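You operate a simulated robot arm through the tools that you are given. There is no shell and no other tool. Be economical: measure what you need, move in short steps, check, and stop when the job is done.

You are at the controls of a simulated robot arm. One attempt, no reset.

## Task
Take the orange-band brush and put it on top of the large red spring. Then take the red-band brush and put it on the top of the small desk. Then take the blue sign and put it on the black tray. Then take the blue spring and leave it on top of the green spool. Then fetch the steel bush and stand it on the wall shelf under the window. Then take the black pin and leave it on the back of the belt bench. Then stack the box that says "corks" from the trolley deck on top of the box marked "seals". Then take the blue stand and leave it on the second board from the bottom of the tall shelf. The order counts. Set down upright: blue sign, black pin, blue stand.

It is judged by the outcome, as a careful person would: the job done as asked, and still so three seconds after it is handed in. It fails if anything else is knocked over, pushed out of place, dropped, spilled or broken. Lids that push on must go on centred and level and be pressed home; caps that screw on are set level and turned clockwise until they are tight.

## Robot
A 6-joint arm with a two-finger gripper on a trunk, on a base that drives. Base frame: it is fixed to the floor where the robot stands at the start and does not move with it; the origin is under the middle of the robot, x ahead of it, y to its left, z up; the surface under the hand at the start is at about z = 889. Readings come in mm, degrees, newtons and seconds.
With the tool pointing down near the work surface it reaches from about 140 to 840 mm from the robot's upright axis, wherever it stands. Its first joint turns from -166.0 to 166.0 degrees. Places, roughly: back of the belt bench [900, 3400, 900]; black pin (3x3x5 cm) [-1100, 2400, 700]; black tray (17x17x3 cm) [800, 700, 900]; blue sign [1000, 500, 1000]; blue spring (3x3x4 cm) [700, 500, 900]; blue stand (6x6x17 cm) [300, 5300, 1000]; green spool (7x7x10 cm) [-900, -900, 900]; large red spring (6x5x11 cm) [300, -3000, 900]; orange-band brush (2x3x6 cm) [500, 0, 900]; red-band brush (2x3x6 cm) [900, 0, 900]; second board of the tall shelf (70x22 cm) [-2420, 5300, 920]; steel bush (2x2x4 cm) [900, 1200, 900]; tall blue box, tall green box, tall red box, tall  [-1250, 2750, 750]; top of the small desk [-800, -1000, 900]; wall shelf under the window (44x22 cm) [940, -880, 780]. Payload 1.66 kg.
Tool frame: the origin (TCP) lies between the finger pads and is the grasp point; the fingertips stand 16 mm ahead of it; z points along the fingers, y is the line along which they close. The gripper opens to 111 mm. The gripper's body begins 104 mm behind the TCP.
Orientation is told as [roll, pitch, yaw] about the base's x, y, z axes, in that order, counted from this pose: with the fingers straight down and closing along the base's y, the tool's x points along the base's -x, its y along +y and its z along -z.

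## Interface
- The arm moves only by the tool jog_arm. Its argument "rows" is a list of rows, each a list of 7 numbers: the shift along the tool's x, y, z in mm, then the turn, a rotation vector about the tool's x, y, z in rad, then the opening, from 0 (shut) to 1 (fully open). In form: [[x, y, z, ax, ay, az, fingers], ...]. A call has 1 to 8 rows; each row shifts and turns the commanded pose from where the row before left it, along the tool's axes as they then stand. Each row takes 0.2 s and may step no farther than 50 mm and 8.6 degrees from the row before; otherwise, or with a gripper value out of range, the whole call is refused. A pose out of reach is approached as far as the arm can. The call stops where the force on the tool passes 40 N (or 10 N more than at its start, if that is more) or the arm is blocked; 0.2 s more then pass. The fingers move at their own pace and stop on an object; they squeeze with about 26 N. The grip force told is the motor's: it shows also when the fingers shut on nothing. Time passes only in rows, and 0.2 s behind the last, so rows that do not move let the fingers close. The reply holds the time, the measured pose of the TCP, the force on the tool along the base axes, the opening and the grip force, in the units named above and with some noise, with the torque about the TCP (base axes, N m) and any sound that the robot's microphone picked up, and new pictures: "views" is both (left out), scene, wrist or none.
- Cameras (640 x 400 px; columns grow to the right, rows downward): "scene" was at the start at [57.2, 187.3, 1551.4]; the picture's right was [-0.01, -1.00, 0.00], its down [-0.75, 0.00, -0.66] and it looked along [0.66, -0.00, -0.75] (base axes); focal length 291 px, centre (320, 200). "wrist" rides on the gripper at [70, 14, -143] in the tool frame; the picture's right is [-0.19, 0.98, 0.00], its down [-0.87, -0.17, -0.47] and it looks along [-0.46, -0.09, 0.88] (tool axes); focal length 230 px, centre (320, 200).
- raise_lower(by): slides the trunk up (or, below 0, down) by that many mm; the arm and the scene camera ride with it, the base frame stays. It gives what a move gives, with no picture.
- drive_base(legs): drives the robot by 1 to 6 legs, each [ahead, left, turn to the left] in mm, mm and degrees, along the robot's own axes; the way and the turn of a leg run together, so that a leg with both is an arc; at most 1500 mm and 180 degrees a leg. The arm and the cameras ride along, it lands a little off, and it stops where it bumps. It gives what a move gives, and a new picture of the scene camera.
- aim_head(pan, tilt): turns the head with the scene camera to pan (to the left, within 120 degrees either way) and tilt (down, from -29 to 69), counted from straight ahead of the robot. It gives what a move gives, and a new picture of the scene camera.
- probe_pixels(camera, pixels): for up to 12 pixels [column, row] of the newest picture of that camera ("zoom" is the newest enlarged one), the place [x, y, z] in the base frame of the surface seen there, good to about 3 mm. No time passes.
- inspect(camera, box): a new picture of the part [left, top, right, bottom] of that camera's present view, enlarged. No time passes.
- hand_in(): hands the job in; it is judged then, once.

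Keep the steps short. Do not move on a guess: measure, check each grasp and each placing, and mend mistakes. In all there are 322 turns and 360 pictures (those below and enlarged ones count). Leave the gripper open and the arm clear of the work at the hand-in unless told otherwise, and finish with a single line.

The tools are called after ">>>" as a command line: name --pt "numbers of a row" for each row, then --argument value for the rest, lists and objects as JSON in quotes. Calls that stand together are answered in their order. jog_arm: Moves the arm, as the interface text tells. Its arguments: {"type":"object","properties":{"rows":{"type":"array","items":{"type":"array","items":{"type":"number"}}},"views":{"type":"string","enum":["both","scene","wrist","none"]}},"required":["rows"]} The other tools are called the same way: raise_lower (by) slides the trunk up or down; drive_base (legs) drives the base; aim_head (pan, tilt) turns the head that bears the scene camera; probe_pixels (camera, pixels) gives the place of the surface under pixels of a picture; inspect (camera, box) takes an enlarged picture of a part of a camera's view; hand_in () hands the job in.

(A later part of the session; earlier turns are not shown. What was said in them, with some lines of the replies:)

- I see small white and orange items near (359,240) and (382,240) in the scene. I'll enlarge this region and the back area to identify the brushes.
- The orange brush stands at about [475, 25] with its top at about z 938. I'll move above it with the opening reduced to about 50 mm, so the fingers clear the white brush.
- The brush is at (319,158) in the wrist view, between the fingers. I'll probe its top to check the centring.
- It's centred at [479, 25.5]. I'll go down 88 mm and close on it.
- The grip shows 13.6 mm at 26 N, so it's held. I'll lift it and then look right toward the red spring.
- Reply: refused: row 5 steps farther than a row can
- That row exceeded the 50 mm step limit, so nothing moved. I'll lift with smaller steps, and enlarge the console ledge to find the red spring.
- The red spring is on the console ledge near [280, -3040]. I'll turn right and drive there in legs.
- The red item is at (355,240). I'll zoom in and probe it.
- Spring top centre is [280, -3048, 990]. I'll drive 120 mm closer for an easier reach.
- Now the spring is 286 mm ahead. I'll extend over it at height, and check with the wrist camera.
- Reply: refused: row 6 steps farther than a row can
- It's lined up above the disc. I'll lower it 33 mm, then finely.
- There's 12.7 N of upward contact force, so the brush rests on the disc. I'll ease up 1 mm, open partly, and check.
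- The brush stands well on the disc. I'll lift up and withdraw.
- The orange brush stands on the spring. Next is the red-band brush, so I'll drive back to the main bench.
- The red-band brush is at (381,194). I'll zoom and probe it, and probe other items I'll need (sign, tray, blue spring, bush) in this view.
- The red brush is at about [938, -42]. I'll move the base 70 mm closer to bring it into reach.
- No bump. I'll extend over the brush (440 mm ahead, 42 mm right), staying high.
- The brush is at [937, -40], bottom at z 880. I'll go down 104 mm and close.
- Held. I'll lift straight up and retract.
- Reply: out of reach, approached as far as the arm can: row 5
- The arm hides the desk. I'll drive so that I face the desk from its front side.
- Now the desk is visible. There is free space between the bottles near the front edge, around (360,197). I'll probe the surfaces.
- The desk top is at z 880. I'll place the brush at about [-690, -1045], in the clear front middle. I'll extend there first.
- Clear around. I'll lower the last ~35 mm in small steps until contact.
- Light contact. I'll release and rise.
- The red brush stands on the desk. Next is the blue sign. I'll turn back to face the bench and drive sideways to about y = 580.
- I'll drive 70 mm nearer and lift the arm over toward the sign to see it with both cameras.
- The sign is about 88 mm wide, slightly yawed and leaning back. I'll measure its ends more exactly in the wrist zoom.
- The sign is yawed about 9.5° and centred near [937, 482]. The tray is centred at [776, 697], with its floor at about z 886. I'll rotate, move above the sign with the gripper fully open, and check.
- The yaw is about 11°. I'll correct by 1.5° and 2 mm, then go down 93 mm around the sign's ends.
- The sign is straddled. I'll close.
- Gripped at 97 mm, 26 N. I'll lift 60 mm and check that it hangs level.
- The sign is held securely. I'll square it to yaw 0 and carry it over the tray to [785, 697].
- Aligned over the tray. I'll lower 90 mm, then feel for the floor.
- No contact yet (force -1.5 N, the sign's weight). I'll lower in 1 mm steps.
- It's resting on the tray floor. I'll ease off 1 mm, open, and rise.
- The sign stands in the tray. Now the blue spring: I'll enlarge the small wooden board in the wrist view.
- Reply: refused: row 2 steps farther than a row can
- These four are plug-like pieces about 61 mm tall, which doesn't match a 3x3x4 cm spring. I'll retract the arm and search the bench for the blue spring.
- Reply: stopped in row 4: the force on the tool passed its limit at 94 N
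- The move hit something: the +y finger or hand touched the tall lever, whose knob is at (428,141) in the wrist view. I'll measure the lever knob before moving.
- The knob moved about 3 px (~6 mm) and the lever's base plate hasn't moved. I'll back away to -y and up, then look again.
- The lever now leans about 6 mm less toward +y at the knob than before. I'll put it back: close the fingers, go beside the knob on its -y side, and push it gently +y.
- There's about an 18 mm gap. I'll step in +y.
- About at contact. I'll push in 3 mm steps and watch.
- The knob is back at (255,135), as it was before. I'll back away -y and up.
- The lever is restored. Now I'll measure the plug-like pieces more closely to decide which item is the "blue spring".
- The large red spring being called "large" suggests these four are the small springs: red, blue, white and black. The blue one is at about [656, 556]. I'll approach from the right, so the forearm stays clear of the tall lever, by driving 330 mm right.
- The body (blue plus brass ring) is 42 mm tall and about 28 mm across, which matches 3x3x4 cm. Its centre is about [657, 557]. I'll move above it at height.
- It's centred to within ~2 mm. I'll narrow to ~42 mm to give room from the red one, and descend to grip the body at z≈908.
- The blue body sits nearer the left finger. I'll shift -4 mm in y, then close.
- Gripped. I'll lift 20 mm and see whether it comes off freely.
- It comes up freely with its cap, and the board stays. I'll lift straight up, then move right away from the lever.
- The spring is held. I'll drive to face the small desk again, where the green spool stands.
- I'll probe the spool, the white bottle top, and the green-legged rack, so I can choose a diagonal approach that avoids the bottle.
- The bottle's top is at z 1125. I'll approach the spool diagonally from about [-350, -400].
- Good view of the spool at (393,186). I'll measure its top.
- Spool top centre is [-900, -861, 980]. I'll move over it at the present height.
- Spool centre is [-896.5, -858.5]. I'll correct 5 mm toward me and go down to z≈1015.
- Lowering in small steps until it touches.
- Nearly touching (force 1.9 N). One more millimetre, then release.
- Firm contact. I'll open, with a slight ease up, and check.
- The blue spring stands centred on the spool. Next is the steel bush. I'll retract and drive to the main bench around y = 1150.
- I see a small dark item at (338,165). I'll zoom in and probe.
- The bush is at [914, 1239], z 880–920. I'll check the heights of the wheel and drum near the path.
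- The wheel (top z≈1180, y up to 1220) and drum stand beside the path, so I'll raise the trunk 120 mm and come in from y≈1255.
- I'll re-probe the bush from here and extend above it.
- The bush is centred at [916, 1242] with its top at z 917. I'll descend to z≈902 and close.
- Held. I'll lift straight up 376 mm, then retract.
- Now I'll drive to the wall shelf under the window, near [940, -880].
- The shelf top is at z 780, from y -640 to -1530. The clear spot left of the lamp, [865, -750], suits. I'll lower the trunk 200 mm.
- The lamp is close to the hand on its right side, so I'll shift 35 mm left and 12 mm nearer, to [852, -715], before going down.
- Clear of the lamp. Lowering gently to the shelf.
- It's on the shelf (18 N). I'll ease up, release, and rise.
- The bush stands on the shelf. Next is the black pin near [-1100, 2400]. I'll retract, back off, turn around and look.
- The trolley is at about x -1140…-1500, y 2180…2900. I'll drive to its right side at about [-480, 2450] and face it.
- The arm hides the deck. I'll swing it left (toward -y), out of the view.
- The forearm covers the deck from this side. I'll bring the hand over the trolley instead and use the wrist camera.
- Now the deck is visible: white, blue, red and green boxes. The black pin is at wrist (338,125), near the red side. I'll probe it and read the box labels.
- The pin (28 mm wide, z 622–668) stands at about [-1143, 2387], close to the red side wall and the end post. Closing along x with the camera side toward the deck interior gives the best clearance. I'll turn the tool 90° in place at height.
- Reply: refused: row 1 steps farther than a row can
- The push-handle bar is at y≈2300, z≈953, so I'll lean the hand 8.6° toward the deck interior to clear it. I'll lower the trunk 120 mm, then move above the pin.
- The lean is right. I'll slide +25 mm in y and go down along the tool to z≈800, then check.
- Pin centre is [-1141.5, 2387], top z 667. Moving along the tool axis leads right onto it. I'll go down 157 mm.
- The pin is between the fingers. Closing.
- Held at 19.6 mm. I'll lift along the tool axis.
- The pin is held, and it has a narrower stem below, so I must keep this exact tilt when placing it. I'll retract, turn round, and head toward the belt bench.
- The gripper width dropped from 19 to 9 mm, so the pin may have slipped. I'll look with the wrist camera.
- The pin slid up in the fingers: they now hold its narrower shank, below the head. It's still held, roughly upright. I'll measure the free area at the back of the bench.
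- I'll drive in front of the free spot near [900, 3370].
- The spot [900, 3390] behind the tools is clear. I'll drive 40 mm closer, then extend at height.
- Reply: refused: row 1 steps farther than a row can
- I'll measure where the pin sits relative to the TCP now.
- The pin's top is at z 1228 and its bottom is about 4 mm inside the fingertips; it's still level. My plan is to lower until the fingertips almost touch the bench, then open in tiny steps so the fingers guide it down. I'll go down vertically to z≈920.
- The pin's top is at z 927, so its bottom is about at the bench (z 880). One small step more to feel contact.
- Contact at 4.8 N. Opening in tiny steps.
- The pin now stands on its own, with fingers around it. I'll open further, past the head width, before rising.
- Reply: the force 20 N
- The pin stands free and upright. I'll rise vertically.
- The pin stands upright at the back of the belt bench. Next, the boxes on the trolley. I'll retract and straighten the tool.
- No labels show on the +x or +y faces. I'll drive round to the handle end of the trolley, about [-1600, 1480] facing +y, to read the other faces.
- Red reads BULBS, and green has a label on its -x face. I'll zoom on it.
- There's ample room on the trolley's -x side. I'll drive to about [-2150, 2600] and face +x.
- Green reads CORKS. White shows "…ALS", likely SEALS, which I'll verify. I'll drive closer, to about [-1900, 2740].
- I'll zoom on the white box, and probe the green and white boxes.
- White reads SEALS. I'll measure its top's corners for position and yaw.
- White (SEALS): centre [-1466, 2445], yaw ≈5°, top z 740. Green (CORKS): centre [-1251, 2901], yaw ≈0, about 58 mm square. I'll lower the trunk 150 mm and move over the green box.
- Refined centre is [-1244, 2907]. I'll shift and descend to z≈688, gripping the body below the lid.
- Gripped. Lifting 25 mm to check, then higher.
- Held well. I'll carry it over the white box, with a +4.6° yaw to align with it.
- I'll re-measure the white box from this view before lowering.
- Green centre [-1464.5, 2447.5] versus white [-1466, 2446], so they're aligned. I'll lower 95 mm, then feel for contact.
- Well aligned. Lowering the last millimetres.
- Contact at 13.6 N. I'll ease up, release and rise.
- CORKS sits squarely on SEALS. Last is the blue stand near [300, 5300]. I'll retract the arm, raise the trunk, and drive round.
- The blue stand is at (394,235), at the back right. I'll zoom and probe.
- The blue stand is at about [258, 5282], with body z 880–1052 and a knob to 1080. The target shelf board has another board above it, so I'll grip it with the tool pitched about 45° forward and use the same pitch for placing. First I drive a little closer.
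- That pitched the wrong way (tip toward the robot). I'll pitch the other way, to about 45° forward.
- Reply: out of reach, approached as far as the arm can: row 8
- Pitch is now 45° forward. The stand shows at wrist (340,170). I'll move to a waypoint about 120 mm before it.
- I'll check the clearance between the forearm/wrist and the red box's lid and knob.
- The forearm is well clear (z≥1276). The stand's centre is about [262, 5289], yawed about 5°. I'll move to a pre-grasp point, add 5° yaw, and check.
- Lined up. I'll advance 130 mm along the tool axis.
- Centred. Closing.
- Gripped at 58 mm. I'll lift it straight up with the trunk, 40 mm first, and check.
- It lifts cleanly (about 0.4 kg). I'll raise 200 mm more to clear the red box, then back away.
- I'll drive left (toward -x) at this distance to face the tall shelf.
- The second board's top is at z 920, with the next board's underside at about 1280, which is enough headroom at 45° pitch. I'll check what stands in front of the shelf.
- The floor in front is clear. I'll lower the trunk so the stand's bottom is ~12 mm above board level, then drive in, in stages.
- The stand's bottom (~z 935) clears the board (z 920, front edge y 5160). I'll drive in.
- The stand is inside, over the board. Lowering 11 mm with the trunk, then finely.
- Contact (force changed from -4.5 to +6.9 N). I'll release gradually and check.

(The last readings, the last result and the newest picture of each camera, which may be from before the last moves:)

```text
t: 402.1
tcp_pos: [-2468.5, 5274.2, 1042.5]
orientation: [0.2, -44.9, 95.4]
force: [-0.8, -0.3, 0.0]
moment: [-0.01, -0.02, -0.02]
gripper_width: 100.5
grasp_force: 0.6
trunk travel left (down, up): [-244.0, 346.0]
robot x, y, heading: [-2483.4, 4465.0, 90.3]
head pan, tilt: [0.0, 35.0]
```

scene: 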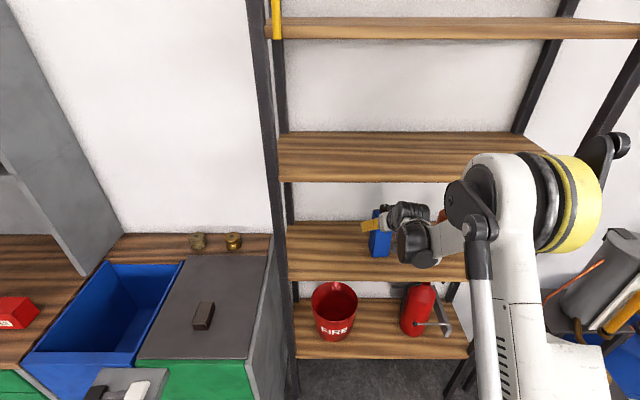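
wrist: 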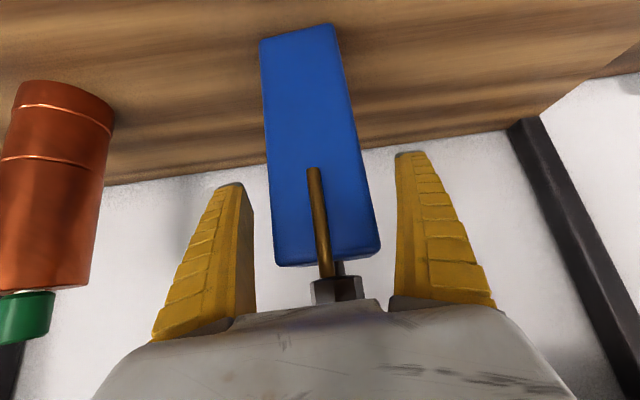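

The stand is upright and free. I'll withdraw along the tool axis (back and up), then drive back.

>>> jog_arm --pt "0 0 -25 0 0 0 0.9" --pt "0 0 -40 0 0 0 0.9" --pt "0 0 -40 0 0 0 0.9" --pt "0 0 -30 0 0 0 0.9" --views "wrist"

>>> drive_base --legs '[[-450, 0, 0]]'

>>> inspect --camera "scene" --box '[280, 130, 480, 290]'

```text
t: 403.1
tcp_pos: [-2460.1, 5179.2, 1137.4]
orientation: [0.2, -44.9, 95.3]
force: [-0.6, -0.7, 0.0]
moment: [0.0, -0.03, 0.0]
gripper_width: 100.5
grasp_force: 0.1
trunk travel left (down, up): [-244.0, 346.0]
robot x, y, heading: [-2482.3, 4467.2, 90.2]
head pan, tilt: [0.0, 35.0]
```

wrist: 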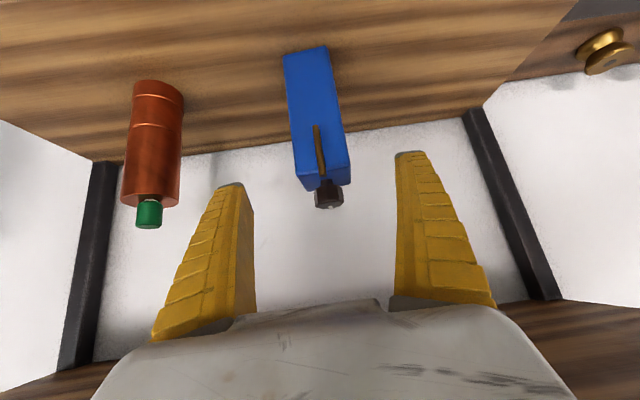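

```text
t: 405.8
tcp_pos: [-2458.3, 4733.3, 1138.2]
orientation: [0.1, -45.0, 95.3]
force: [0.1, -0.1, -0.4]
moment: [0.01, 0.05, 0.0]
gripper_width: 100.7
grasp_force: 0.5
trunk travel left (down, up): [-244.0, 346.0]
robot x, y, heading: [-2478.5, 4020.5, 90.3]
head pan, tilt: [0.0, 35.0]
```

scene: 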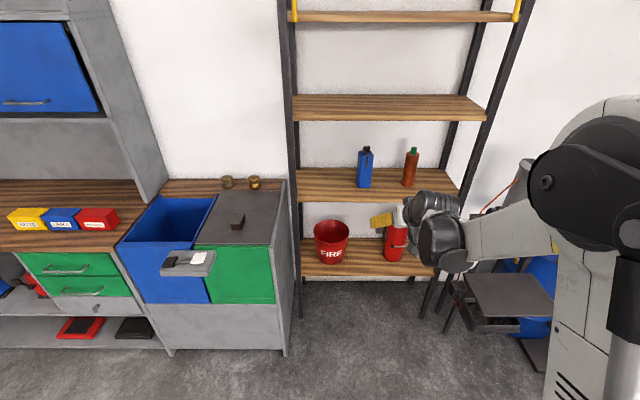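

```text
2.50 times, centred on (380, 210) of scene
```

zoom: 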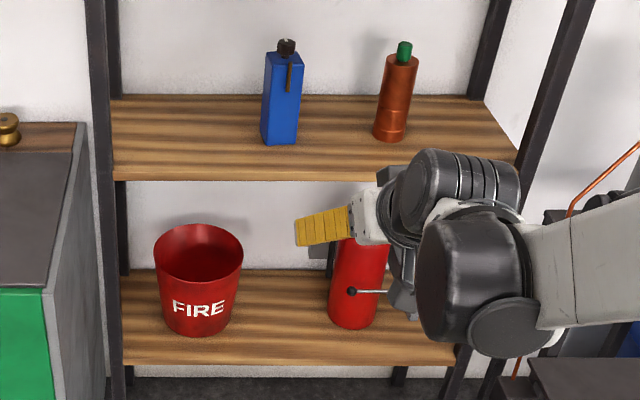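

The blue stand is upright on the second board, the gripper is open, and the arm is clear of the work. Every earlier placement was checked as it was made, so I'm handing in.

>>> hand_in

```text
The job is handed in.
```

All eight items were placed in the order asked and the job is handed in; on the way the hand bumped a tall lever on the main bench, and I nudged it back to where it had been.
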